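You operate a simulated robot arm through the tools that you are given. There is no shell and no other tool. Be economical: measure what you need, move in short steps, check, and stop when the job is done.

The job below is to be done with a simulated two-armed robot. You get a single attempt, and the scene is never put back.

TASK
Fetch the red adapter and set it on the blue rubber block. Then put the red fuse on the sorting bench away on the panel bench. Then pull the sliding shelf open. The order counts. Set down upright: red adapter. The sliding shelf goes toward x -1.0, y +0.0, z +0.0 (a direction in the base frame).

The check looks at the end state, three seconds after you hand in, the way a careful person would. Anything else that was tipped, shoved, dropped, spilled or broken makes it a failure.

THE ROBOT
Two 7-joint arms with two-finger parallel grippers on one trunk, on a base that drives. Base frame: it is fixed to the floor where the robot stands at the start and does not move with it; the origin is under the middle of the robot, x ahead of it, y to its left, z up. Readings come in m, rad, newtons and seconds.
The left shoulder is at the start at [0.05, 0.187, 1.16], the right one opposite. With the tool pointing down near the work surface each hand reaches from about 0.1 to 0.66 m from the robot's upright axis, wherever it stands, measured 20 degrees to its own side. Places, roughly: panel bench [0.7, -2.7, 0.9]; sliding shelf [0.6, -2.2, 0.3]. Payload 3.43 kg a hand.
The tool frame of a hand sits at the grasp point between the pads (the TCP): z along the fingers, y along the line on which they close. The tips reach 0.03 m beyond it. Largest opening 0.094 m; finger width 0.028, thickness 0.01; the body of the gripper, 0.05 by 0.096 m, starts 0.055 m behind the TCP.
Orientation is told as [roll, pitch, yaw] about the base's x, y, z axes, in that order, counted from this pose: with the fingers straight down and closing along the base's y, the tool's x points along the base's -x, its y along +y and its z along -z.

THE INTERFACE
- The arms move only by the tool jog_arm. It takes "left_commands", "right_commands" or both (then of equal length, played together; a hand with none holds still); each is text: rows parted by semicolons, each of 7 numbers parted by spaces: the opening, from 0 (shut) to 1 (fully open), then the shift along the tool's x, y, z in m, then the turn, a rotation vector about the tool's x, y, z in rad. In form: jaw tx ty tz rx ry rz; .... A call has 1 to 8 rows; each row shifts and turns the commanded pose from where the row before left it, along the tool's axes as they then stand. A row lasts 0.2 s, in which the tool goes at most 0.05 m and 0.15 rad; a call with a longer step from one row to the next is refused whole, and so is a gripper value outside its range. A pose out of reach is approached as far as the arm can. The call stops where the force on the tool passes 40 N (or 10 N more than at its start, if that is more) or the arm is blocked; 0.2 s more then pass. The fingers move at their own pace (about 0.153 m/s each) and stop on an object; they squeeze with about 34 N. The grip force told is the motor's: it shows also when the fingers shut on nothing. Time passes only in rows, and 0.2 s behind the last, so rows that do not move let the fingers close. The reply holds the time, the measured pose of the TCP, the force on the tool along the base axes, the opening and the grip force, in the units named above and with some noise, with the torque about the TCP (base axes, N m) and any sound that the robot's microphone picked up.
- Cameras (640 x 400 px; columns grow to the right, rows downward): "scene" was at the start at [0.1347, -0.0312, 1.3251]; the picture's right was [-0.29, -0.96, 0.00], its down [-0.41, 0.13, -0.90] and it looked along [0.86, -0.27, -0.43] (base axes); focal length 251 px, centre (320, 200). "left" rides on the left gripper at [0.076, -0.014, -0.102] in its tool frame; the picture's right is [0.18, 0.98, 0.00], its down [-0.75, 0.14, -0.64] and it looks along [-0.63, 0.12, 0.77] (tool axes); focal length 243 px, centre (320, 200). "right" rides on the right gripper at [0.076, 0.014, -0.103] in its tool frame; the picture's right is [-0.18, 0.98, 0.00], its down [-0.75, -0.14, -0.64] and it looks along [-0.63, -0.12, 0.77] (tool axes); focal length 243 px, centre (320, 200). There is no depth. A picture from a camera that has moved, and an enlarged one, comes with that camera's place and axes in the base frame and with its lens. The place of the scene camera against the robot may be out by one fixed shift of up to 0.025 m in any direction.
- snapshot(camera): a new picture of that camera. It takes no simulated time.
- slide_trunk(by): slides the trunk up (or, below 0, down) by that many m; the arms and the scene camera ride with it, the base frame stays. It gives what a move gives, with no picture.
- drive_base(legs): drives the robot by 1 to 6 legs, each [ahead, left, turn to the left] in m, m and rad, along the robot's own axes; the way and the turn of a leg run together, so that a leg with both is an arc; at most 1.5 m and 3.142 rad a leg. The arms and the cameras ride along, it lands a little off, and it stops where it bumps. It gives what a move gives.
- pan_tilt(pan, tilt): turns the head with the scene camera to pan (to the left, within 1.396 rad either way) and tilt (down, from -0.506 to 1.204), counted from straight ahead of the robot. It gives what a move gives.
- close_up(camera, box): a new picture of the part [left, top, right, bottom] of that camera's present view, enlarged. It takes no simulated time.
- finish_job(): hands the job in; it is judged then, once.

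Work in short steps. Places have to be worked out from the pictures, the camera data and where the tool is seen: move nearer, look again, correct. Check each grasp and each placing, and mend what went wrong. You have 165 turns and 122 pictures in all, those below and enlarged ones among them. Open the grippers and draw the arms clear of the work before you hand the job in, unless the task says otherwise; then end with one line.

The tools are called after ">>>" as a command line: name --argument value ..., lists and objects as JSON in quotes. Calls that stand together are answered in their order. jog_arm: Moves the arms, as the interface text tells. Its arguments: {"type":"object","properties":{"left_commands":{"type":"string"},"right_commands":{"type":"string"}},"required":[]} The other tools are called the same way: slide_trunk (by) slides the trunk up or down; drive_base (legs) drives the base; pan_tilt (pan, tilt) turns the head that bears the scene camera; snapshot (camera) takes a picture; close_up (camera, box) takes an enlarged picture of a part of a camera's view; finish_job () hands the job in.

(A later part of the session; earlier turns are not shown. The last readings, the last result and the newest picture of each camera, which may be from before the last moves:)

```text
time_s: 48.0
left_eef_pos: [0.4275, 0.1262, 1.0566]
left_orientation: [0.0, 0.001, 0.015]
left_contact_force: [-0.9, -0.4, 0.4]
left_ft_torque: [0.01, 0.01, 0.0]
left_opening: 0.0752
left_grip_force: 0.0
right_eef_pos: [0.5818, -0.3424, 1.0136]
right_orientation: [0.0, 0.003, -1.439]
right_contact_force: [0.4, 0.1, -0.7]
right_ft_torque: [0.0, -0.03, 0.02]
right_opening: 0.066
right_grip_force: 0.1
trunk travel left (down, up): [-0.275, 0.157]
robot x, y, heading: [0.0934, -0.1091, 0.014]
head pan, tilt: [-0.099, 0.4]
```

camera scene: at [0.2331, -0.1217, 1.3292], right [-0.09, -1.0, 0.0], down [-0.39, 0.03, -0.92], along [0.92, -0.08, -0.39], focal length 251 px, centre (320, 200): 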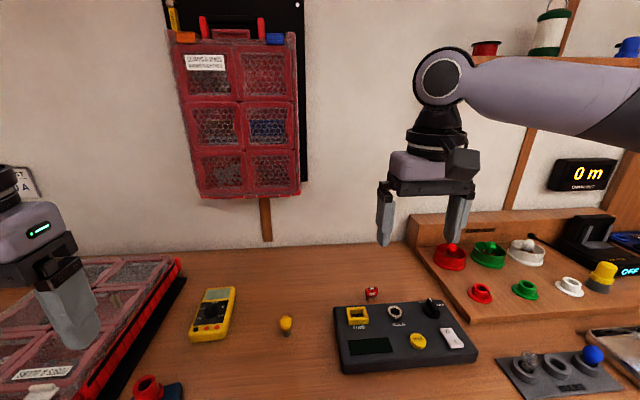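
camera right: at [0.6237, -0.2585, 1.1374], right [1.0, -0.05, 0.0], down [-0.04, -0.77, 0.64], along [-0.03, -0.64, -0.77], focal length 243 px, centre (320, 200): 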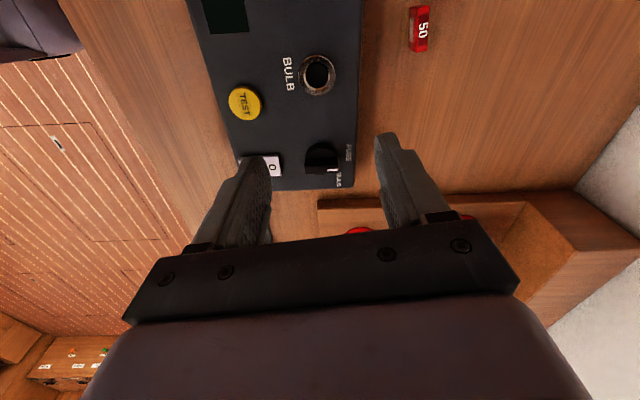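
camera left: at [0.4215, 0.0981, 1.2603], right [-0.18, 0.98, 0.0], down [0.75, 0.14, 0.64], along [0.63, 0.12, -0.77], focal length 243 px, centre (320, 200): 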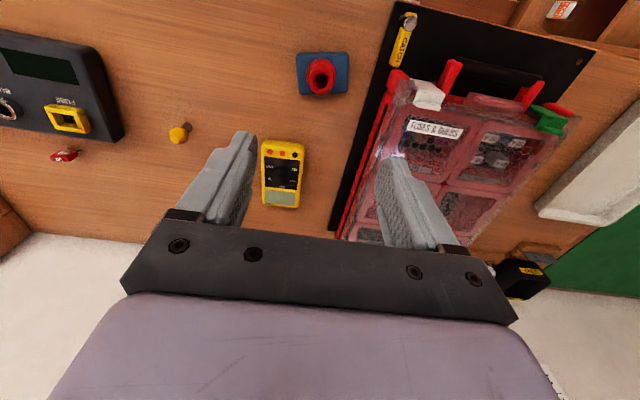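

Now I'll shift toward the fuse by (+0.117, +0.062).

>>> jog_arm --right_commands "0.7 0.012 0.031 0 0 0 0;0.7 0.012 0.031 0 0 0 0;0.7 0.012 0.031 0 0 0 0;0.7 0.0103 0.031 0 0 0 0;0.7 0 0 0 0 0 0"

>>> snapshot --camera "right"

```text
time_s: 49.2
left_eef_pos: [0.4298, 0.1275, 1.0572]
left_orientation: [-0.001, 0.001, 0.013]
left_contact_force: [0.3, -0.9, -0.7]
left_ft_torque: [0.02, 0.02, 0.0]
left_opening: 0.0751
left_grip_force: 0.0
right_eef_pos: [0.6209, -0.3379, 0.9991]
right_orientation: [0.0, 0.0, -1.437]
right_contact_force: [0.3, 0.4, -1.3]
right_ft_torque: [0.0, -0.01, -0.03]
right_opening: 0.0656
right_grip_force: 0.1
right hand out of reach, approached as far as the arm can: row 2, 3, 4
trunk travel left (down, up): [-0.275, 0.157]
robot x, y, heading: [0.0914, -0.1119, 0.011]
head pan, tilt: [-0.099, 0.4]
```

```text
83 pictures are left
camera right: at [0.625, -0.2606, 1.1023], right [1.0, -0.05, 0.0], down [-0.04, -0.77, 0.64], along [-0.03, -0.64, -0.77], focal length 243 px, centre (320, 200)
```

right: 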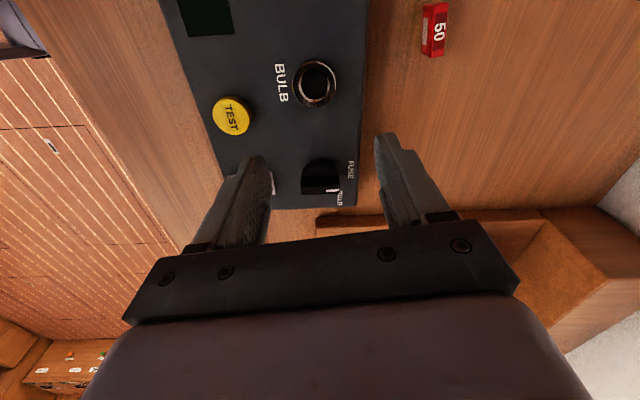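

The same stop at (0.62, -0.338) means the wrist limits this yaw, not height. I'll turn back to yaw ≈ +0.13 and grip the fuse by its narrow edges, closing along y.

>>> jog_arm --right_commands "0.8 0 -0.025 -0.01 0 0 -0.1425;0.8 0 -0.01 -0.01 0 0 -0.1425;0.8 0 0 0 0 0 -0.1425;0.8 0 0 0 0 0 -0.1425;0.8 0 0 0 0 0 -0.1425;0.8 0 0 0 0 0 -0.1425;0.8 0 0 0 0 0 -0.1425;0.8 0 0 0 0 0 -0.1425"

>>> jog_arm --right_commands "0.8 0 0 0 0 0 -0.1425;0.8 0 0 0 0 0 -0.1425;0.8 0 0 0 0 0 -0.1425;0.8 0 0 0 0 0 0"

>>> snapshot --camera "right"

```text
time_s: 51.0
left_eef_pos: [0.4278, 0.1275, 1.0569]
left_orientation: [0.001, 0.001, 0.014]
left_contact_force: [-0.6, -0.2, 0.2]
left_ft_torque: [-0.03, 0.0, 0.0]
left_opening: 0.0749
left_grip_force: 0.2
right_eef_pos: [0.5883, -0.3419, 1.0222]
right_orientation: [0.001, -0.001, -0.295]
right_contact_force: [0.1, -0.3, -0.3]
right_ft_torque: [-0.02, 0.01, 0.0]
right_opening: 0.0752
right_grip_force: 0.1
trunk travel left (down, up): [-0.275, 0.157]
robot x, y, heading: [0.0938, -0.1093, 0.013]
head pan, tilt: [-0.099, 0.4]
```

```text
time_s: 52.0
left_eef_pos: [0.4283, 0.1264, 1.0567]
left_orientation: [0.0, 0.001, 0.014]
left_contact_force: [-0.5, -0.8, 0.5]
left_ft_torque: [0.0, -0.03, -0.01]
left_opening: 0.0752
left_grip_force: 0.0
right_eef_pos: [0.589, -0.3427, 1.0222]
right_orientation: [0.001, -0.001, 0.131]
right_contact_force: [0.3, -0.6, -0.1]
right_ft_torque: [0.0, 0.01, 0.01]
right_opening: 0.075
right_grip_force: 0.1
trunk travel left (down, up): [-0.275, 0.157]
robot x, y, heading: [0.0949, -0.1087, 0.011]
head pan, tilt: [-0.099, 0.4]
```

```text
82 pictures are left
camera right: at [0.5115, -0.3383, 1.1244], right [0.05, 1.0, 0.0], down [0.77, -0.04, 0.64], along [0.64, -0.04, -0.77], focal length 243 px, centre (320, 200)
```

right: 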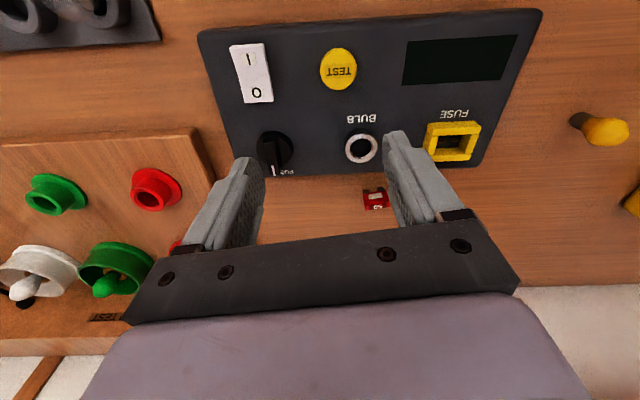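

The fuse is ahead and to the left in view, aligned with this yaw. I'll shift over it at this height.

>>> jog_arm --right_commands "0.8 -0.029 0.012 0 0 0 0;0.8 -0.029 0.012 0 0 0 0;0.8 -0.029 0.012 0 0 0 0;0.8 -0.03 0.012 0 0 0 0;0.8 0 0 0 0 0 0"

>>> snapshot --camera "right"

```text
time_s: 53.2
left_eef_pos: [0.4276, 0.1278, 1.0573]
left_orientation: [0.0, 0.002, 0.015]
left_contact_force: [0.9, -0.2, -0.7]
left_ft_torque: [0.01, 0.01, -0.03]
left_opening: 0.0753
left_grip_force: 0.1
right_eef_pos: [0.6184, -0.3373, 1.0076]
right_orientation: [-0.001, 0.001, 0.129]
right_contact_force: [-0.2, -1.3, 0.0]
right_ft_torque: [0.02, 0.03, 0.01]
right_opening: 0.075
right_grip_force: 0.1
right hand out of reach, approached as far as the arm can: row 1, 2, 3, 4
trunk travel left (down, up): [-0.275, 0.157]
robot x, y, heading: [0.0909, -0.1126, 0.01]
head pan, tilt: [-0.099, 0.4]
```

```text
81 pictures are left
camera right: at [0.5419, -0.333, 1.1097], right [0.06, 1.0, 0.0], down [0.77, -0.04, 0.64], along [0.64, -0.04, -0.77], focal length 243 px, centre (320, 200)
```

right: 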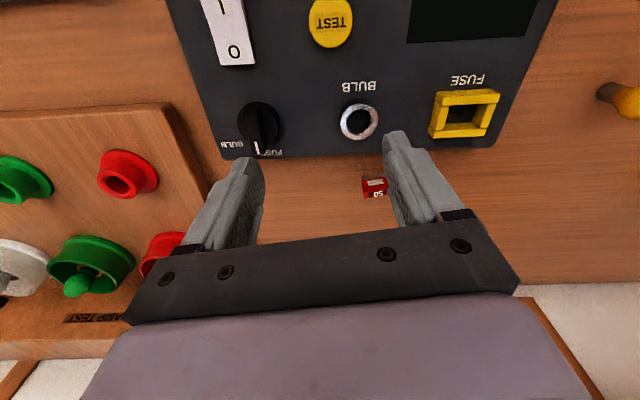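

The limit is the same with a different yaw, so it really is arm extension. The wrist rides about 0.38 m above the TCP, so a higher trunk gives more reach. I'll draw back a little and raise the trunk fully.

>>> jog_arm --right_commands "0.8 0.02 0 0 0 0 0;0.8 0 0 0 0 0 0"

>>> slide_trunk --by 0.155

>>> jog_arm --right_commands "0.8 0 0.012 0.045 0 0 0;0.8 0 0.012 0.045 0 0 0;0.8 0 0.012 0.045 0 0 0;0.8 0 0.012 0.035 0 0 0;0.8 0 0 0 0 0 0"

```text
time_s: 53.8
left_eef_pos: [0.4289, 0.1271, 1.0582]
left_orientation: [0.0, 0.002, 0.014]
left_contact_force: [-1.1, -0.9, 0.4]
left_ft_torque: [0.02, 0.0, 0.02]
left_opening: 0.0751
left_grip_force: 0.2
right_eef_pos: [0.5989, -0.3388, 1.0065]
right_orientation: [0.001, 0.0, 0.129]
right_contact_force: [0.2, 1.0, -0.7]
right_ft_torque: [-0.01, -0.01, 0.03]
right_opening: 0.0752
right_grip_force: 0.0
trunk travel left (down, up): [-0.275, 0.157]
robot x, y, heading: [0.0957, -0.1108, 0.01]
head pan, tilt: [-0.099, 0.4]
```

```text
time_s: 55.6
left_eef_pos: [0.4281, 0.1266, 1.2125]
left_orientation: [0.001, 0.002, 0.014]
left_contact_force: [1.3, 0.1, -0.5]
left_ft_torque: [-0.01, -0.02, 0.0]
left_opening: 0.0752
left_grip_force: 0.1
right_eef_pos: [0.5997, -0.3394, 1.1631]
right_orientation: [0.001, -0.001, 0.13]
right_contact_force: [0.0, -0.5, 0.3]
right_ft_torque: [0.0, 0.01, -0.01]
right_opening: 0.0753
right_grip_force: 0.0
trunk travel left (down, up): [-0.43, 0.002]
robot x, y, heading: [0.0961, -0.1109, 0.015]
head pan, tilt: [-0.099, 0.4]
```

```text
time_s: 56.8
left_eef_pos: [0.428, 0.1269, 1.2122]
left_orientation: [0.001, 0.002, 0.014]
left_contact_force: [-0.1, -0.2, -0.3]
left_ft_torque: [0.01, 0.01, 0.0]
left_opening: 0.0752
left_grip_force: 0.0
right_eef_pos: [0.5714, -0.3161, 1.0044]
right_orientation: [0.001, -0.001, 0.128]
right_contact_force: [0.1, -0.2, 0.2]
right_ft_torque: [-0.01, -0.02, -0.01]
right_opening: 0.0754
right_grip_force: 0.0
right hand out of reach, approached as far as the arm can: row 3, 4
trunk travel left (down, up): [-0.43, 0.002]
robot x, y, heading: [0.0932, -0.1092, 0.016]
head pan, tilt: [-0.099, 0.4]
```

Lowering is now flagged out of reach too, which looks like a poor joint configuration. I'll look at the arm from the scene camera.

>>> pan_tilt --pan -0.5 --tilt 0.4

>>> snapshot --camera "scene"

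```text
time_s: 57.6
left_eef_pos: [0.4291, 0.1267, 1.2115]
left_orientation: [0.001, 0.002, 0.013]
left_contact_force: [-0.2, 0.7, -0.6]
left_ft_torque: [-0.01, 0.01, 0.01]
left_opening: 0.0753
left_grip_force: 0.0
right_eef_pos: [0.5736, -0.3158, 1.005]
right_orientation: [0.004, -0.002, 0.131]
right_contact_force: [0.6, 0.3, -0.3]
right_ft_torque: [0.02, 0.0, 0.0]
right_opening: 0.0754
right_grip_force: 0.1
trunk travel left (down, up): [-0.43, 0.002]
robot x, y, heading: [0.0936, -0.1108, 0.01]
head pan, tilt: [-0.499, 0.4]
```

```text
80 pictures are left
camera scene: at [0.2221, -0.157, 1.3843], right [-0.47, -0.88, 0.0], down [-0.34, 0.18, -0.92], along [0.81, -0.43, -0.39], focal length 251 px, centre (320, 200)
```

scene: 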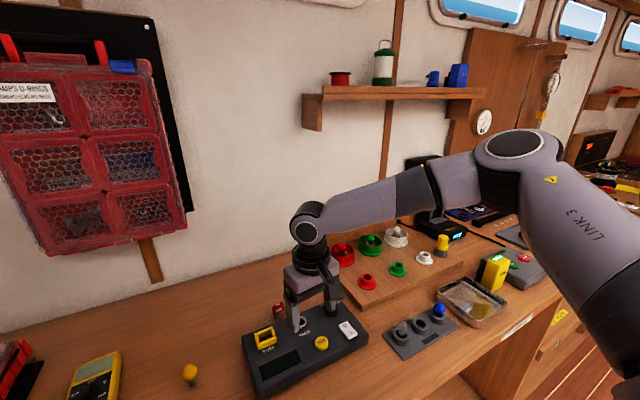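

The elbow is swung out to the right and the arm isn't extended, so this is a posture limit. The left arm did well reaching inward, so I'll retract, restore the trunk, and move the base so the fuse is straight ahead of the robot.

>>> jog_arm --right_commands "0.8 0.02 0 -0.04 0 0 0.065;0.8 0.03 0 -0.04 0 0 0.065;0.8 0.04 0 -0.03 0 0 0;0.8 0.04 0 -0.03 0 0 0;0.8 0.04 0 0 0 0 0;0.8 0 0 0 0 0 0"

>>> drive_base --legs '[[-0.06, 0, 0], [0, -0.17, 0], [0.055, 0, 0]]'

>>> slide_trunk --by -0.055

```text
time_s: 59.0
left_eef_pos: [0.4297, 0.1277, 1.2119]
left_orientation: [-0.001, 0.003, 0.014]
left_contact_force: [-0.2, 0.7, 0.3]
left_ft_torque: [-0.02, -0.03, -0.01]
left_opening: 0.0751
left_grip_force: 0.0
right_eef_pos: [0.4016, -0.321, 1.1439]
right_orientation: [0.001, 0.002, -0.002]
right_contact_force: [0.2, -0.5, -0.4]
right_ft_torque: [0.03, 0.03, 0.03]
right_opening: 0.0753
right_grip_force: 0.2
trunk travel left (down, up): [-0.43, 0.002]
robot x, y, heading: [0.0939, -0.1128, 0.014]
head pan, tilt: [-0.499, 0.4]
```

```text
time_s: 61.7
left_eef_pos: [0.4254, -0.0526, 1.2112]
left_orientation: [-0.001, 0.004, 0.015]
left_contact_force: [0.3, -0.5, 1.1]
left_ft_torque: [-0.01, 0.0, -0.04]
left_opening: 0.0753
left_grip_force: 0.0
right_eef_pos: [0.3993, -0.5016, 1.1428]
right_orientation: [0.0, 0.0, 0.001]
right_contact_force: [-0.8, 0.1, -0.3]
right_ft_torque: [0.0, 0.01, 0.03]
right_opening: 0.075
right_grip_force: 0.0
trunk travel left (down, up): [-0.43, 0.002]
robot x, y, heading: [0.0892, -0.2894, 0.01]
head pan, tilt: [-0.499, 0.4]
```

```text
time_s: 62.6
left_eef_pos: [0.4245, -0.0511, 1.1576]
left_orientation: [0.001, 0.001, 0.015]
left_contact_force: [1.3, -0.1, 0.5]
left_ft_torque: [-0.02, 0.03, 0.04]
left_opening: 0.0751
left_grip_force: 0.0
right_eef_pos: [0.3978, -0.5006, 1.089]
right_orientation: [0.002, -0.002, -0.001]
right_contact_force: [0.8, 0.0, 0.7]
right_ft_torque: [-0.02, 0.0, -0.01]
right_opening: 0.0754
right_grip_force: 0.1
trunk travel left (down, up): [-0.375, 0.057]
robot x, y, heading: [0.0903, -0.2884, 0.012]
head pan, tilt: [-0.499, 0.4]
```

Now I'll move the right hand diagonally toward a point above the fuse.

>>> jog_arm --right_commands "0.8 -0.0375 0.0276 0 0 0 0;0.8 -0.0375 0.0276 0 0 0 0;0.8 -0.0375 0.0276 0 0 0 0;0.8 -0.0375 0.0276 0.01 0 0 0;0.8 -0.0375 0.0276 0.01 0 0 0;0.8 -0.0375 0.0276 0.01 0 0 0;0.8 -0.0375 0.0276 0.01 0 0 0;0.8 -0.0375 0.0276 0.01 0 0 0"

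>>> snapshot --camera "right"

```text
time_s: 64.4
left_eef_pos: [0.4239, -0.0519, 1.1563]
left_orientation: [0.001, 0.001, 0.014]
left_contact_force: [0.4, -0.6, -0.3]
left_ft_torque: [0.0, -0.05, 0.03]
left_opening: 0.0754
left_grip_force: 0.0
right_eef_pos: [0.5627, -0.4579, 1.0514]
right_orientation: [0.0, 0.0, -0.001]
right_contact_force: [-0.2, -0.2, 0.0]
right_ft_torque: [0.03, 0.0, -0.02]
right_opening: 0.0753
right_grip_force: 0.2
right hand out of reach, approached as far as the arm can: row 3, 4, 5, 6, 7, 8
trunk travel left (down, up): [-0.375, 0.057]
robot x, y, heading: [0.0891, -0.2891, 0.013]
head pan, tilt: [-0.499, 0.4]
```

```text
79 pictures are left
camera right: at [0.4861, -0.4429, 1.1535], right [0.18, 0.98, 0.0], down [0.75, -0.14, 0.64], along [0.63, -0.12, -0.77], focal length 243 px, centre (320, 200)
```

right: 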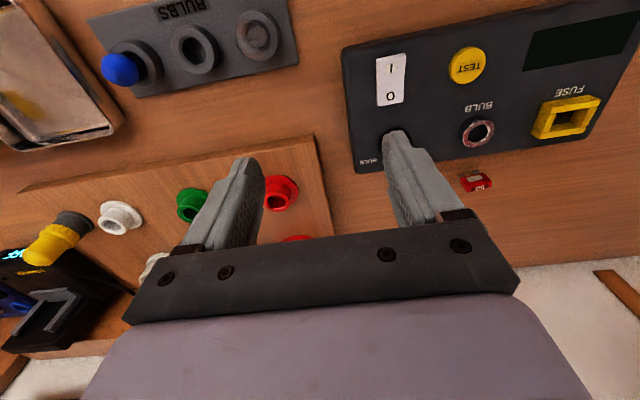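

It's stuck even at close range, so the elbow posture got distorted by pushing against limits. I'll take the hand back to its starting pose relative to the robot and look at the arm.

>>> jog_arm --right_commands "0.8 0.035 -0.012 -0.03 0 0 0;0.8 0.035 -0.012 -0.03 0 0 0;0.8 0.035 -0.012 -0.03 0 0 0;0.8 0.035 -0.012 -0.03 0 0 0;0.8 0 -0.007 -0.03 0 0 0;0.8 0 0 0 0 0 0"

>>> pan_tilt --pan -0.6 --tilt 0.2

>>> snapshot --camera "scene"

```text
time_s: 65.8
left_eef_pos: [0.4228, -0.0518, 1.1571]
left_orientation: [0.001, 0.003, 0.015]
left_contact_force: [0.5, 0.0, -0.2]
left_ft_torque: [0.02, 0.01, 0.01]
left_opening: 0.0751
left_grip_force: 0.2
right_eef_pos: [0.4232, -0.5126, 1.2024]
right_orientation: [0.0, 0.002, -0.002]
right_contact_force: [-0.2, 0.3, 0.3]
right_ft_torque: [0.01, 0.01, -0.02]
right_opening: 0.0751
right_grip_force: 0.0
trunk travel left (down, up): [-0.375, 0.057]
robot x, y, heading: [0.0873, -0.2882, 0.012]
head pan, tilt: [-0.499, 0.4]
```

```text
time_s: 66.6
left_eef_pos: [0.4243, -0.0512, 1.1574]
left_orientation: [0.001, 0.002, 0.014]
left_contact_force: [0.4, 0.0, 0.3]
left_ft_torque: [0.02, -0.03, -0.02]
left_opening: 0.0752
left_grip_force: 0.2
right_eef_pos: [0.423, -0.5134, 1.2001]
right_orientation: [0.0, 0.0, 0.0]
right_contact_force: [0.1, 0.2, -0.5]
right_ft_torque: [0.02, 0.01, 0.0]
right_opening: 0.0754
right_grip_force: 0.0
trunk travel left (down, up): [-0.375, 0.057]
robot x, y, heading: [0.0917, -0.2891, 0.012]
head pan, tilt: [-0.6, 0.201]
```

```text
78 pictures are left
camera scene: at [0.2135, -0.344, 1.3478], right [-0.55, -0.83, 0.0], down [-0.17, 0.11, -0.98], along [0.82, -0.54, -0.2], focal length 251 px, centre (320, 200)
```

scene: 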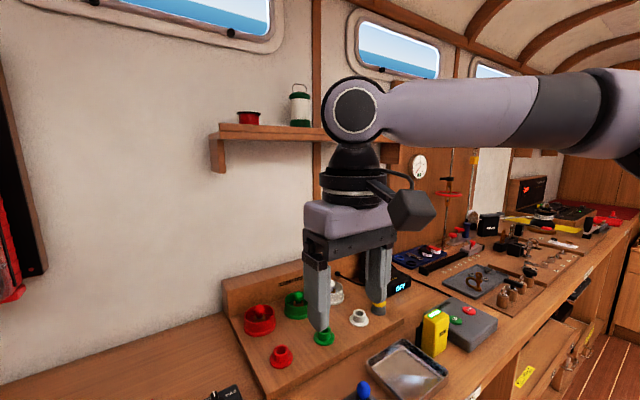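

I'll use the left arm instead, since its posture is unspoiled. Driving right by about 0.12 m puts the fuse ahead and slightly left of the robot's axis.

>>> drive_base --legs '[[-0.02, 0, 0], [0, -0.13, -0.012], [0.02, 0, 0]]'

>>> jog_arm --left_commands "0.8 -0.03 -0.03 0 0 0 0;0.8 -0.03 -0.03 0 0 0 0;0.8 -0.03 -0.02 0.02 0 0 0;0.8 -0.03 -0.02 0.02 0 0 0;0.8 0 0 0 0 0 0"

>>> snapshot --camera "left"

```text
time_s: 68.6
left_eef_pos: [0.429, -0.1866, 1.1564]
left_orientation: [0.0, 0.001, 0.0]
left_contact_force: [-0.4, -0.5, -0.5]
left_ft_torque: [-0.01, 0.02, -0.01]
left_opening: 0.075
left_grip_force: 0.0
right_eef_pos: [0.4222, -0.648, 1.2004]
right_orientation: [0.0, 0.001, -0.013]
right_contact_force: [-0.2, 0.6, 0.1]
right_ft_torque: [0.02, 0.05, 0.02]
right_opening: 0.0752
right_grip_force: 0.1
trunk travel left (down, up): [-0.375, 0.057]
robot x, y, heading: [0.0904, -0.4237, -0.0]
head pan, tilt: [-0.6, 0.201]
```

```text
time_s: 69.8
left_eef_pos: [0.5488, -0.2874, 1.1136]
left_orientation: [0.0, 0.001, 0.001]
left_contact_force: [0.5, 0.0, 0.1]
left_ft_torque: [-0.01, -0.02, 0.0]
left_opening: 0.0751
left_grip_force: 0.0
right_eef_pos: [0.421, -0.6468, 1.201]
right_orientation: [0.002, 0.001, -0.015]
right_contact_force: [0.2, 0.6, 0.6]
right_ft_torque: [0.02, 0.01, -0.04]
right_opening: 0.0753
right_grip_force: 0.0
trunk travel left (down, up): [-0.375, 0.057]
robot x, y, heading: [0.0877, -0.4207, -0.002]
head pan, tilt: [-0.6, 0.201]
```

```text
77 pictures are left
camera left: at [0.4729, -0.3041, 1.2159], right [-0.18, 0.98, 0.0], down [0.75, 0.14, 0.64], along [0.63, 0.12, -0.77], focal length 243 px, centre (320, 200)
```

left: 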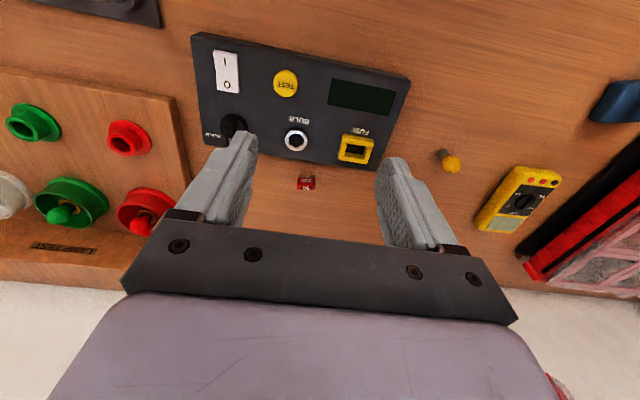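

The left arm reached this easily and the fuse is confirmed near (0.695, -0.281). I'll advance and descend together in small steps, adding the 0.13 yaw.

>>> jog_arm --left_commands "0.8 0 0 0.04 0 0 -0.065;0.8 0 0 0.04 0 0 -0.065;0.8 -0.03 0 0.02 0 0 0;0.8 -0.03 0 0 0 0 0;0.8 0 0 0 0 0 0"

>>> snapshot --camera "left"

```text
time_s: 71.0
left_eef_pos: [0.6069, -0.2808, 1.016]
left_orientation: [0.002, 0.001, 0.13]
left_contact_force: [0.7, -0.1, -0.1]
left_ft_torque: [0.01, 0.01, -0.03]
left_opening: 0.0752
left_grip_force: 0.0
right_eef_pos: [0.4213, -0.647, 1.2018]
right_orientation: [0.001, 0.0, -0.014]
right_contact_force: [1.0, 0.4, -0.2]
right_ft_torque: [0.0, 0.01, 0.0]
right_opening: 0.0753
right_grip_force: 0.0
trunk travel left (down, up): [-0.375, 0.057]
robot x, y, heading: [0.091, -0.4159, -0.003]
head pan, tilt: [-0.6, 0.201]
```

```text
76 pictures are left
camera left: at [0.534, -0.3057, 1.1183], right [-0.31, 0.95, 0.0], down [0.73, 0.24, 0.64], along [0.61, 0.2, -0.77], focal length 243 px, centre (320, 200)
```

left: 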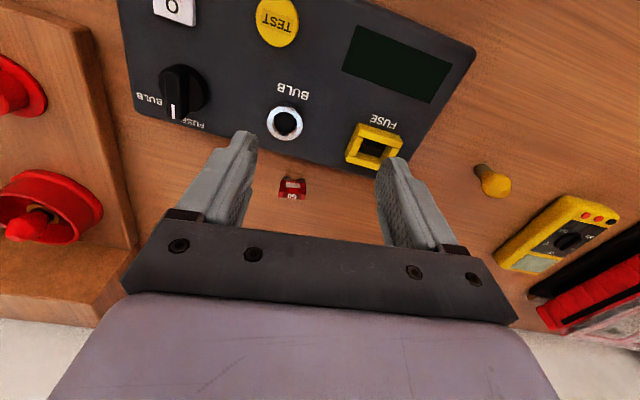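

I'll enlarge the fuse to fix its position and yaw relative to the hand.

>>> close_up --camera "left" --box '[220, 140, 380, 240]'

```text
4.00 times, centred on (300, 190) of left
camera zoom: at [0.534, -0.3057, 1.1183], right [-0.31, 0.95, 0.0], down [0.73, 0.24, 0.64], along [0.61, 0.2, -0.77], focal length 970 px, centre (400, 240)
```

zoom: 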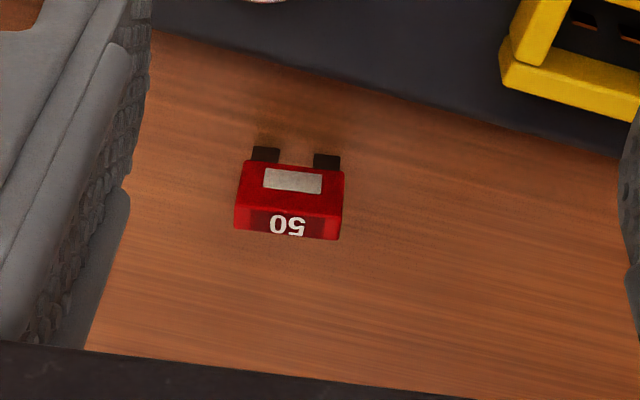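

The fuse is at (0.699, -0.283) with yaw ≈ 0.17, and its body spans z 0.894–0.915. I'll move over it at z ≈ 0.98 and confirm reach.

>>> jog_arm --left_commands "0.7 -0.0305 -0.0046 0.01 0 0 -0.015;0.7 -0.0305 -0.0046 0.01 0 0 -0.015;0.7 -0.03 -0.0046 0.01 0 0 -0.015;0.7 0 0 0 0 0 0"

>>> snapshot --camera "left"

```text
time_s: 72.0
left_eef_pos: [0.7001, -0.2807, 0.9841]
left_orientation: [0.0, 0.0, 0.174]
left_contact_force: [0.5, 0.6, 0.0]
left_ft_torque: [0.01, -0.02, 0.01]
left_opening: 0.0657
left_grip_force: 0.0
right_eef_pos: [0.4223, -0.6473, 1.202]
right_orientation: [0.0, -0.001, -0.014]
right_contact_force: [0.2, -0.4, -0.6]
right_ft_torque: [-0.02, 0.01, 0.03]
right_opening: 0.0753
right_grip_force: 0.0
trunk travel left (down, up): [-0.375, 0.057]
robot x, y, heading: [0.0908, -0.4149, 0.0]
head pan, tilt: [-0.6, 0.201]
```

```text
74 pictures are left
camera left: at [0.6273, -0.3103, 1.0874], right [-0.35, 0.94, 0.0], down [0.72, 0.27, 0.64], along [0.6, 0.23, -0.77], focal length 243 px, centre (320, 200)
```

left: 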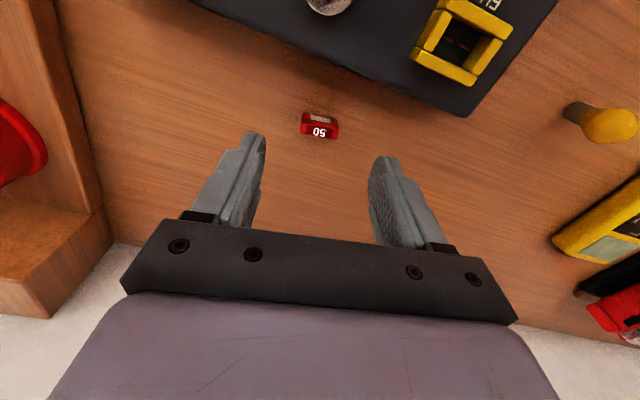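

It's in reach and aligned to about 3 mm. I'll correct and descend to TCP z 0.928, then close.

>>> jog_arm --left_commands "0.7 0.0025 -0.0025 0.025 0 0 0;0.7 0 0 0.025 0 0 0;0.7 0 0 0.006 0 0 0;0.7 0 0 0 0 0 0"

>>> close_up --camera "left" --box '[220, 100, 420, 225]'

```text
time_s: 73.0
left_eef_pos: [0.6957, -0.2828, 0.9299]
left_orientation: [0.0, 0.002, 0.176]
left_contact_force: [-0.5, -0.6, 0.0]
left_ft_torque: [0.01, -0.01, 0.02]
left_opening: 0.0658
left_grip_force: 0.1
right_eef_pos: [0.4207, -0.6482, 1.2014]
right_orientation: [0.001, 0.001, -0.015]
right_contact_force: [0.6, -0.5, -0.3]
right_ft_torque: [0.02, -0.01, -0.02]
right_opening: 0.075
right_grip_force: 0.2
trunk travel left (down, up): [-0.375, 0.057]
robot x, y, heading: [0.0891, -0.4199, -0.004]
head pan, tilt: [-0.6, 0.201]
```

```text
3.20 times, centred on (320, 162) of left
camera zoom: at [0.6238, -0.3123, 1.0322], right [-0.35, 0.94, 0.0], down [0.72, 0.27, 0.64], along [0.6, 0.23, -0.77], focal length 776 px, centre (320, 320)
```

zoom: 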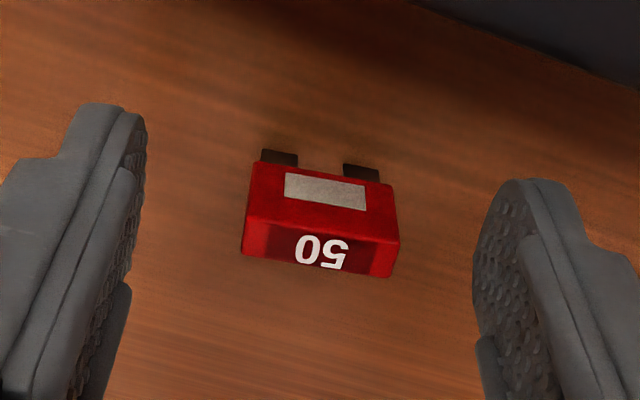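

The fuse is centred between the fingers. I'll nudge 3 mm ahead and close.

>>> jog_arm --left_commands "0.7 -0.003 0 0.001 0 0 0;0.4 0 0 0 0 0 0;0 0 0 0 0 0 0;0 0 0 0 0 0 0;0 0 0 0 0 0 0"

>>> close_up --camera "left" --box '[220, 100, 420, 225]'

```text
time_s: 74.2
left_eef_pos: [0.701, -0.2831, 0.9287]
left_orientation: [0.0, 0.002, 0.174]
left_contact_force: [0.0, 0.6, 0.0]
left_ft_torque: [-0.01, 0.06, 0.0]
left_opening: 0.0263
left_grip_force: 34.1
right_eef_pos: [0.4213, -0.6481, 1.1999]
right_orientation: [-0.001, 0.0, -0.014]
right_contact_force: [-0.5, 1.0, 0.7]
right_ft_torque: [0.04, 0.0, 0.0]
right_opening: 0.0753
right_grip_force: 0.0
trunk travel left (down, up): [-0.375, 0.057]
robot x, y, heading: [0.0898, -0.4191, -0.0]
head pan, tilt: [-0.6, 0.201]
```

```text
3.20 times, centred on (320, 162) of left
camera zoom: at [0.6278, -0.3119, 1.0317], right [-0.35, 0.94, 0.0], down [0.72, 0.27, 0.64], along [0.6, 0.23, -0.77], focal length 776 px, centre (320, 320)
```

zoom: 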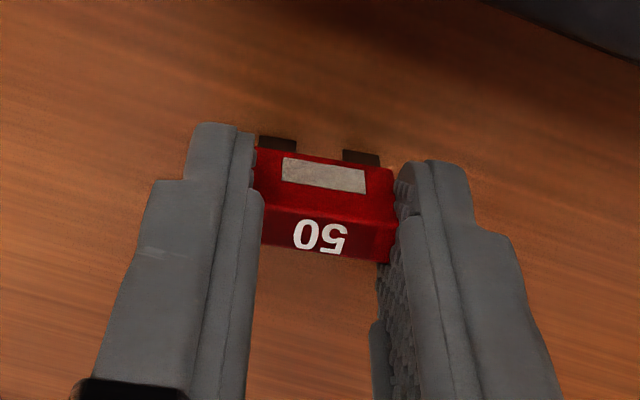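

It's gripped at 0.026 m, square to the fingers. I'll lift and draw back.

>>> jog_arm --left_commands "0 0 0 -0.015 0 0 0;0 0 0 -0.035 0 0 0;0 0.02 0 -0.035 0 0 0;0 0.035 0 -0.03 0 0 0;0 0.04 0 -0.02 0 0 0.087;0 0.04 0 -0.02 0 0 0.087;0 0.03 0 -0.02 0 0 0;0 0 0 0 0 0 0"

>>> close_up --camera "left" --box '[220, 100, 420, 225]'

```text
time_s: 76.0
left_eef_pos: [0.5395, -0.3034, 1.1045]
left_orientation: [-0.002, 0.002, 0.002]
left_contact_force: [-0.3, 0.1, -0.2]
left_ft_torque: [-0.02, 0.01, 0.03]
left_opening: 0.0265
left_grip_force: 34.0
right_eef_pos: [0.4218, -0.6478, 1.202]
right_orientation: [0.001, 0.001, -0.014]
right_contact_force: [-0.1, 0.4, 0.4]
right_ft_torque: [0.03, -0.01, 0.03]
right_opening: 0.0752
right_grip_force: 0.1
trunk travel left (down, up): [-0.375, 0.057]
robot x, y, heading: [0.0895, -0.4196, -0.003]
head pan, tilt: [-0.6, 0.201]
```

```text
3.20 times, centred on (320, 162) of left
camera zoom: at [0.4634, -0.3192, 1.2073], right [-0.19, 0.98, 0.0], down [0.75, 0.14, 0.64], along [0.63, 0.12, -0.77], focal length 776 px, centre (320, 320)
```

zoom: 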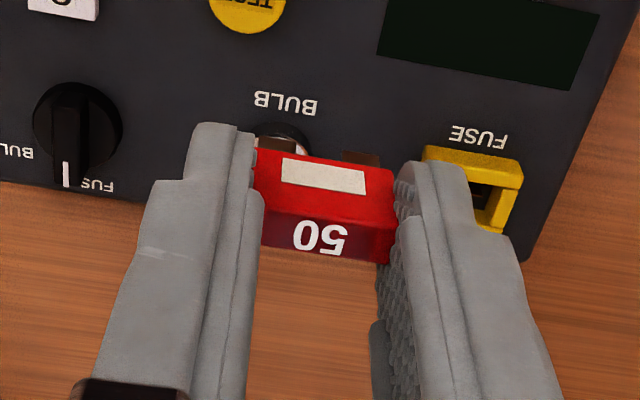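

Lifted cleanly. I'll back away and drive to the panel bench, stopping short to look.

>>> drive_base --legs '[[-0.3, 0, 0], [0, -1.13, 0], [0, -1.13, 0]]'

>>> pan_tilt --pan 0.2 --tilt 0.5

>>> snapshot --camera "scene"

>>> snapshot --camera "left"

```text
time_s: 88.6
left_eef_pos: [0.2822, -2.5418, 1.1035]
left_orientation: [0.0, 0.002, 0.055]
left_contact_force: [-0.2, 0.2, -0.1]
left_ft_torque: [-0.04, -0.04, 0.02]
left_opening: 0.0263
left_grip_force: 34.1
right_eef_pos: [0.1825, -2.8914, 1.2029]
right_orientation: [0.001, 0.0, 0.04]
right_contact_force: [0.3, 0.0, 0.1]
right_ft_torque: [-0.04, 0.01, -0.03]
right_opening: 0.0753
right_grip_force: 0.0
trunk travel left (down, up): [-0.375, 0.057]
robot x, y, heading: [-0.1596, -2.6791, 0.053]
head pan, tilt: [-0.6, 0.201]
stopped in leg 3: the robot was blocked; the commanded pose is now the measured one
```

```text
time_s: 89.7
left_eef_pos: [0.2819, -2.5414, 1.1049]
left_orientation: [0.001, 0.001, 0.054]
left_contact_force: [0.2, 0.1, -0.3]
left_ft_torque: [-0.02, -0.03, -0.04]
left_opening: 0.0264
left_grip_force: 33.8
right_eef_pos: [0.1832, -2.8913, 1.2007]
right_orientation: [0.0, 0.0, 0.039]
right_contact_force: [-0.7, 0.7, 0.6]
right_ft_torque: [0.0, 0.02, -0.03]
right_opening: 0.0752
right_grip_force: 0.0
trunk travel left (down, up): [-0.375, 0.057]
robot x, y, heading: [-0.1597, -2.6786, 0.053]
head pan, tilt: [0.201, 0.499]
```

```text
70 pictures are left
camera scene: at [-0.0251, -2.6592, 1.3202], right [0.25, -0.97, 0.0], down [-0.46, -0.12, -0.88], along [0.85, 0.22, -0.48], focal length 251 px, centre (320, 200)
```

scene: 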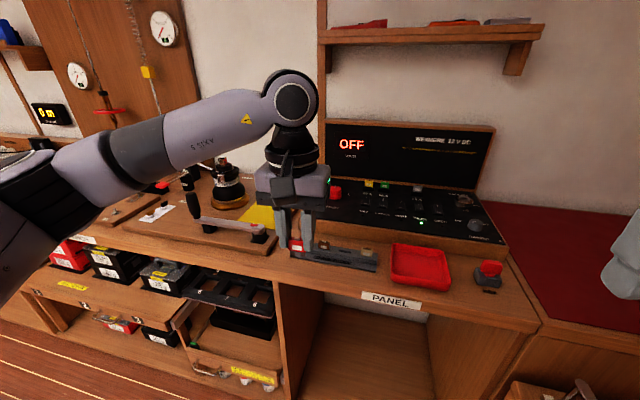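

```text
69 pictures are left
camera left: at [0.2071, -2.5613, 1.207], right [-0.24, 0.97, 0.0], down [0.75, 0.18, 0.64], along [0.62, 0.15, -0.77], focal length 243 px, centre (320, 200)
```

left: 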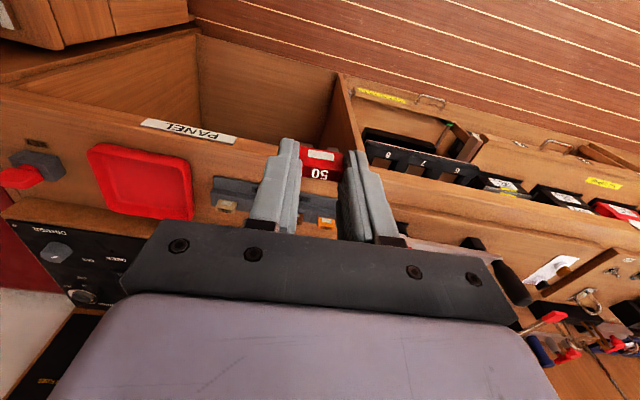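

The base touched the side cabinet at y ≈ -2.68. I'll move slightly left, square the heading, and come ahead a little.

>>> drive_base --legs '[[0, 0.04, 0], [0, 0, -0.05], [0.1, 0, 0]]'

>>> snapshot --camera "left"

```text
time_s: 91.7
left_eef_pos: [0.3874, -2.5254, 1.1035]
left_orientation: [0.0, 0.001, 0.002]
left_contact_force: [0.1, 0.1, 0.3]
left_ft_torque: [0.03, 0.02, -0.03]
left_opening: 0.0262
left_grip_force: 34.3
right_eef_pos: [0.2724, -2.8693, 1.2016]
right_orientation: [-0.001, 0.0, -0.009]
right_contact_force: [1.3, -0.2, -0.4]
right_ft_torque: [-0.03, 0.01, -0.03]
right_opening: 0.0753
right_grip_force: 0.0
trunk travel left (down, up): [-0.375, 0.057]
robot x, y, heading: [-0.06, -2.643, 0.001]
head pan, tilt: [0.201, 0.499]
```

```text
68 pictures are left
camera left: at [0.3115, -2.5407, 1.2067], right [-0.19, 0.98, 0.0], down [0.75, 0.14, 0.64], along [0.63, 0.12, -0.77], focal length 243 px, centre (320, 200)
```

left: 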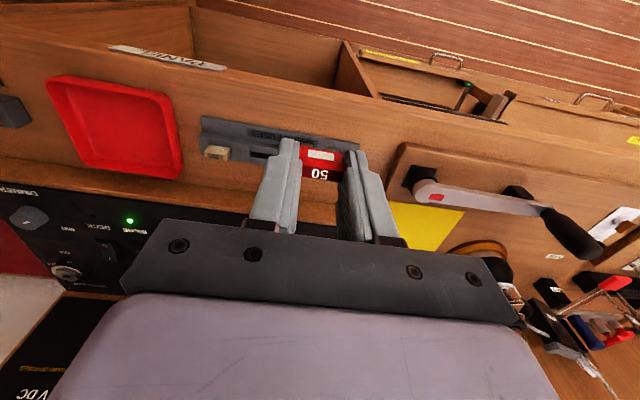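

The empty slot works out to about (0.494, -2.588). I'll move the hand closer while keeping it to the slot's left, so I can see the slot clearly.

>>> jog_arm --left_commands "0 -0.02 0 0.03 0 0 0;0 -0.02 0 0.03 0 0 0;0 0 0 0 0 0 0"

>>> close_up --camera "left" --box '[140, 80, 380, 230]'

```text
time_s: 92.5
left_eef_pos: [0.4279, -2.5252, 1.046]
left_orientation: [0.001, 0.0, 0.003]
left_contact_force: [-0.3, 0.5, 0.3]
left_ft_torque: [-0.01, 0.0, 0.01]
left_opening: 0.0261
left_grip_force: 33.8
right_eef_pos: [0.2693, -2.8692, 1.201]
right_orientation: [0.0, -0.001, -0.011]
right_contact_force: [0.1, 0.5, -0.8]
right_ft_torque: [0.01, -0.02, 0.01]
right_opening: 0.0752
right_grip_force: 0.2
trunk travel left (down, up): [-0.375, 0.057]
robot x, y, heading: [-0.0619, -2.6442, 0.001]
head pan, tilt: [0.201, 0.499]
```

```text
2.67 times, centred on (260, 155) of left
camera zoom: at [0.3517, -2.5411, 1.1477], right [-0.19, 0.98, 0.0], down [0.75, 0.14, 0.64], along [0.63, 0.12, -0.77], focal length 647 px, centre (480, 320)
```

zoom: 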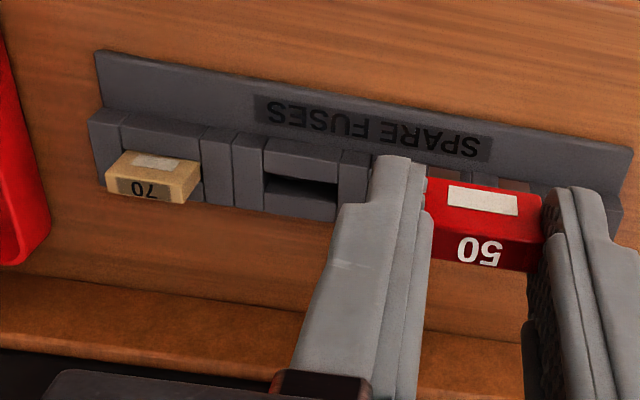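

The slot is a small pocket with walls. I'll enlarge it further to see how a fuse seats.

>>> close_up --camera "left" --box '[172, 108, 282, 178]'

>>> close_up --camera "scene" --box '[280, 220, 400, 290]'

```text
5.71 times, centred on (227, 143) of left
camera zoom: at [0.3517, -2.5411, 1.1477], right [-0.19, 0.98, 0.0], down [0.75, 0.14, 0.64], along [0.63, 0.12, -0.77], focal length 1386 px, centre (851, 526)
```

zoom: 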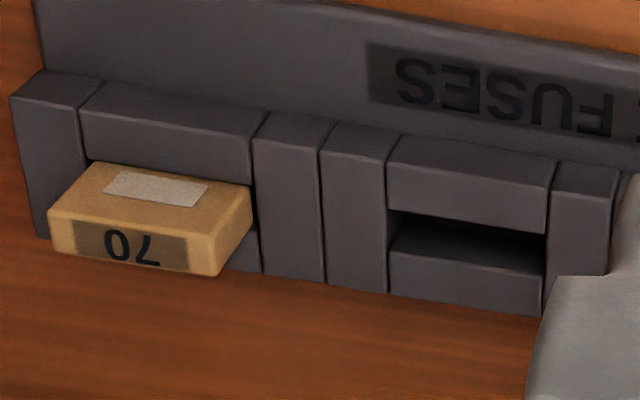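

```text
5.33 times, centred on (340, 255) of scene
camera zoom: at [0.0738, -2.6272, 1.3201], right [0.2, -0.98, 0.0], down [-0.47, -0.1, -0.88], along [0.86, 0.18, -0.48], focal length 1340 px, centre (213, -93)
```

zoom: 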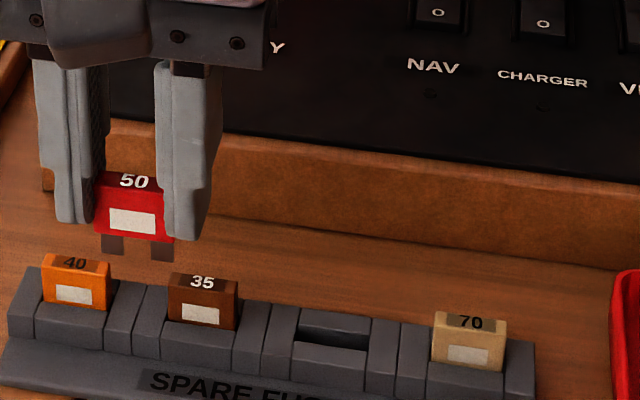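

Great view: the pocket centre computes to about (0.497, -2.590), with a ~9 mm gap and yaw ≈ 0, and the held fuse sits about 1.5 mm behind the TCP. I'll hover above the slot with the blades about 25 mm over it.

>>> jog_arm --left_commands "0 -0.0235 -0.0215 0 0 0 0;0 -0.0235 -0.0215 0 0 0 0;0 -0.0235 -0.0213 0.01 0 0 0;0 0 0 0.03 0 0 0;0 0 0 0.025 0 0 0;0 0 0 0 0 0 0"

>>> close_up --camera "left" --box '[220, 80, 420, 205]'

>>> close_up --camera "scene" --box '[280, 200, 400, 290]'

```text
time_s: 93.9
left_eef_pos: [0.4974, -2.589, 0.9796]
left_orientation: [0.001, 0.001, 0.004]
left_contact_force: [-0.9, 0.2, -0.7]
left_ft_torque: [-0.03, -0.01, -0.01]
left_opening: 0.0264
left_grip_force: 34.5
right_eef_pos: [0.2695, -2.8678, 1.2014]
right_orientation: [0.001, 0.0, -0.01]
right_contact_force: [0.3, 0.9, 0.0]
right_ft_torque: [0.02, 0.01, -0.01]
right_opening: 0.0754
right_grip_force: 0.1
trunk travel left (down, up): [-0.375, 0.057]
robot x, y, heading: [-0.0625, -2.6448, -0.0]
head pan, tilt: [0.201, 0.499]
```

```text
3.20 times, centred on (320, 142) of left
camera zoom: at [0.4209, -2.6055, 1.082], right [-0.19, 0.98, 0.0], down [0.75, 0.14, 0.64], along [0.63, 0.12, -0.77], focal length 776 px, centre (320, 384)
```

zoom: 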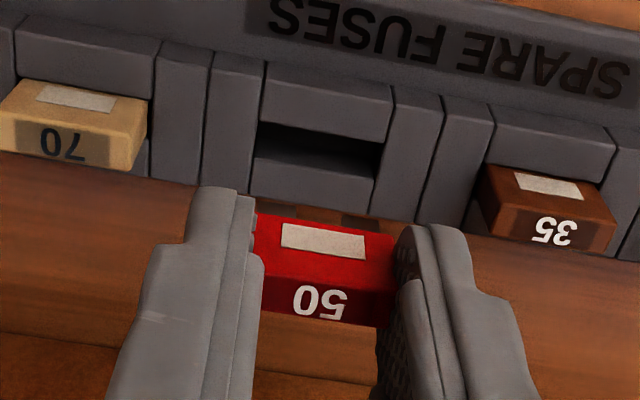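

```text
4.44 times, centred on (340, 245) of scene
camera zoom: at [0.0738, -2.6271, 1.3201], right [0.2, -0.98, 0.0], down [-0.47, -0.1, -0.88], along [0.86, 0.18, -0.48], focal length 1117 px, centre (231, 0)
```

zoom: 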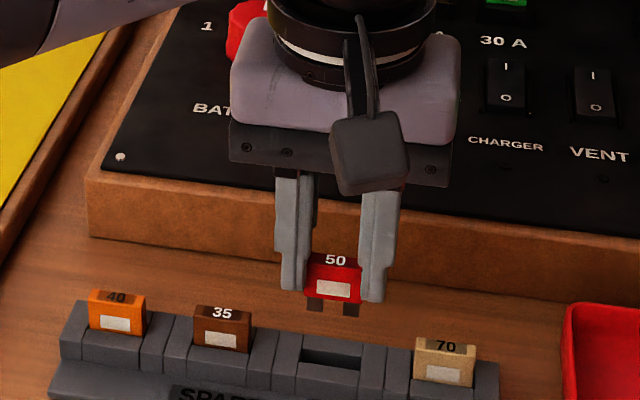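

The fuse is at (0.4972, -2.5906) against the slot at (0.4986, -2.591), so I'm nearly there. I'll shift 1.4 mm ahead, lower until the blades are just above the pocket, and look.

>>> jog_arm --left_commands "0 -0.0014 0 0.012 0 0 0;0 0 0 0.012 0 0 0;0 0 0 0 0 0 0"

>>> close_up --camera "left" --box '[260, 90, 380, 165]'

>>> close_up --camera "scene" --box '[300, 230, 400, 293]'

```text
time_s: 94.7
left_eef_pos: [0.4987, -2.5897, 0.9556]
left_orientation: [0.0, 0.001, 0.003]
left_contact_force: [-0.5, 0.4, 0.9]
left_ft_torque: [-0.01, 0.01, -0.03]
left_opening: 0.0262
left_grip_force: 33.7
right_eef_pos: [0.2698, -2.8695, 1.2011]
right_orientation: [-0.001, -0.001, -0.009]
right_contact_force: [0.9, -0.3, -1.1]
right_ft_torque: [0.01, -0.01, 0.0]
right_opening: 0.0752
right_grip_force: 0.1
trunk travel left (down, up): [-0.375, 0.057]
robot x, y, heading: [-0.0637, -2.6411, 0.006]
head pan, tilt: [0.201, 0.499]
```

```text
5.33 times, centred on (320, 128) of left
camera zoom: at [0.4226, -2.6048, 1.0584], right [-0.19, 0.98, 0.0], down [0.75, 0.14, 0.64], along [0.63, 0.12, -0.77], focal length 1294 px, centre (320, 587)
```

zoom: 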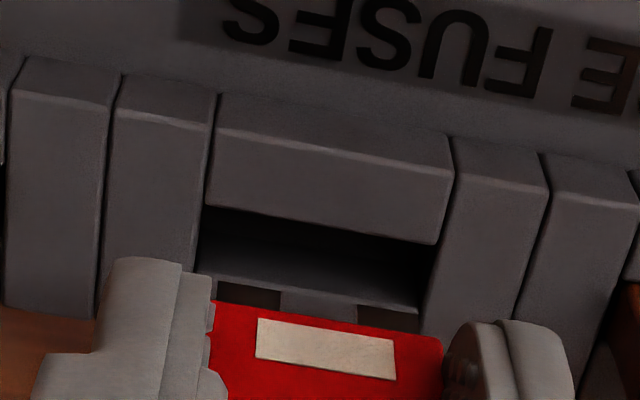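

```text
6.35 times, centred on (350, 262) of scene
camera zoom: at [0.0738, -2.6272, 1.3201], right [0.2, -0.98, 0.0], down [-0.47, -0.1, -0.88], along [0.86, 0.18, -0.48], focal length 1595 px, centre (130, -190)
```

zoom: 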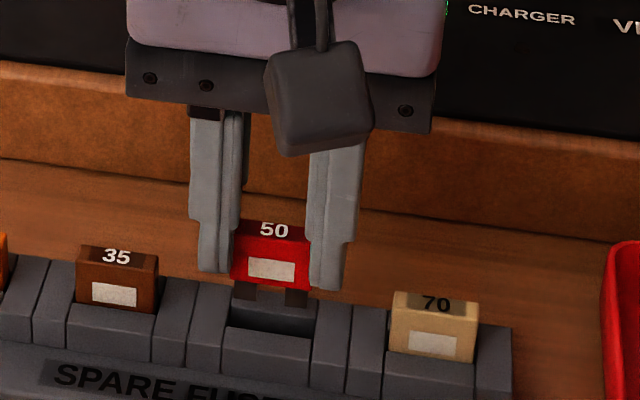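

The fuse body spans x 0.495–0.503 over a slot of 0.4935–0.5032, and y is centred within 1 mm. I'll lower gently.

>>> jog_arm --left_commands "0 0.0003 -0.0007 0.003 0 0 0;0 0 0 0.003 0 0 0;0 0 0 0.003 0 0 0;0 0 0 0.003 0 0 0;0 0 0 0 0 0 0"

>>> close_up --camera "left" --box '[260, 90, 380, 165]'

>>> close_up --camera "scene" --box '[300, 230, 400, 293]'

```text
time_s: 95.9
left_eef_pos: [0.4978, -2.5909, 0.9436]
left_orientation: [-0.001, 0.002, 0.003]
left_contact_force: [0.5, -0.5, -0.4]
left_ft_torque: [0.0, -0.04, 0.02]
left_opening: 0.0265
left_grip_force: 33.9
right_eef_pos: [0.2701, -2.8692, 1.2012]
right_orientation: [-0.001, 0.0, -0.01]
right_contact_force: [1.3, -0.3, -0.2]
right_ft_torque: [-0.02, -0.02, 0.01]
right_opening: 0.0751
right_grip_force: 0.1
trunk travel left (down, up): [-0.375, 0.057]
robot x, y, heading: [-0.0635, -2.6453, 0.001]
head pan, tilt: [0.201, 0.499]
```

```text
5.33 times, centred on (320, 128) of left
camera zoom: at [0.4221, -2.6062, 1.0451], right [-0.19, 0.98, 0.0], down [0.75, 0.14, 0.64], along [0.63, 0.12, -0.77], focal length 1294 px, centre (320, 587)
```

zoom: 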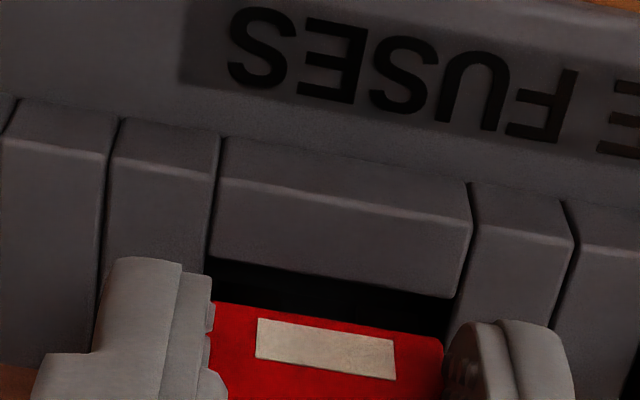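

```text
6.35 times, centred on (350, 262) of scene
camera zoom: at [0.0739, -2.6272, 1.3201], right [0.2, -0.98, 0.0], down [-0.47, -0.1, -0.88], along [0.86, 0.18, -0.48], focal length 1595 px, centre (130, -190)
```

zoom: 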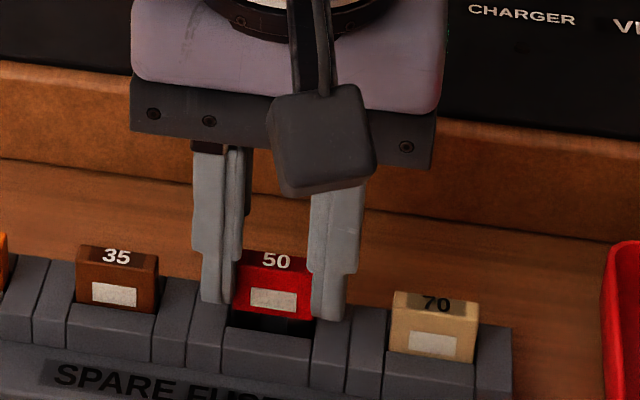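

No contact and the blades are already inside the pocket. I'll continue down.

>>> jog_arm --left_commands "0 0 0.0004 0.0025 0 0 0;0 0 0 0.0025 0 0 0;0 0 0 0.0025 0 0 0;0 0 0 0 0 0 0"

>>> close_up --camera "left" --box '[260, 90, 380, 165]'

>>> close_up --camera "scene" --box '[300, 230, 400, 293]'

```text
time_s: 96.9
left_eef_pos: [0.4973, -2.5894, 0.9362]
left_orientation: [0.0, -0.001, 0.005]
left_contact_force: [-0.4, -0.2, 5.7]
left_ft_torque: [0.0, -0.06, 0.0]
left_opening: 0.0262
left_grip_force: 34.3
right_eef_pos: [0.2699, -2.869, 1.2015]
right_orientation: [0.0, 0.001, -0.01]
right_contact_force: [0.0, 0.7, -0.1]
right_ft_torque: [-0.01, 0.01, -0.01]
right_opening: 0.0751
right_grip_force: 0.0
trunk travel left (down, up): [-0.375, 0.057]
robot x, y, heading: [-0.0602, -2.6374, 0.001]
head pan, tilt: [0.201, 0.499]
```

```text
5.33 times, centred on (320, 128) of left
camera zoom: at [0.4213, -2.6048, 1.039], right [-0.19, 0.98, 0.0], down [0.75, 0.14, 0.64], along [0.63, 0.12, -0.77], focal length 1294 px, centre (320, 587)
```

zoom: 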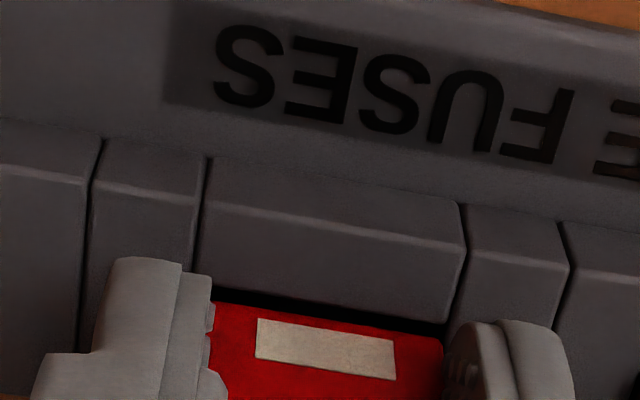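

```text
6.35 times, centred on (350, 262) of scene
camera zoom: at [0.0733, -2.6273, 1.3203], right [0.2, -0.98, 0.0], down [-0.47, -0.1, -0.88], along [0.86, 0.18, -0.48], focal length 1595 px, centre (130, -190)
```

zoom: 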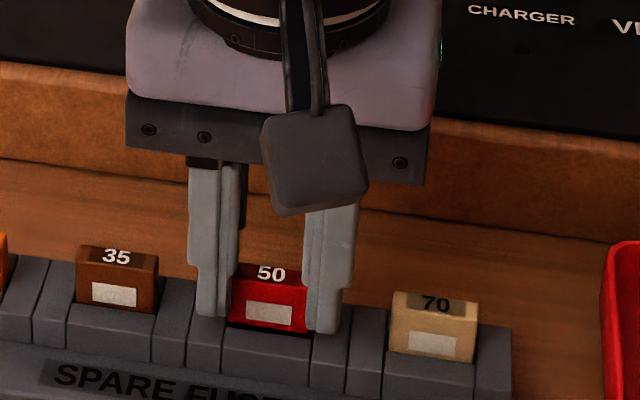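

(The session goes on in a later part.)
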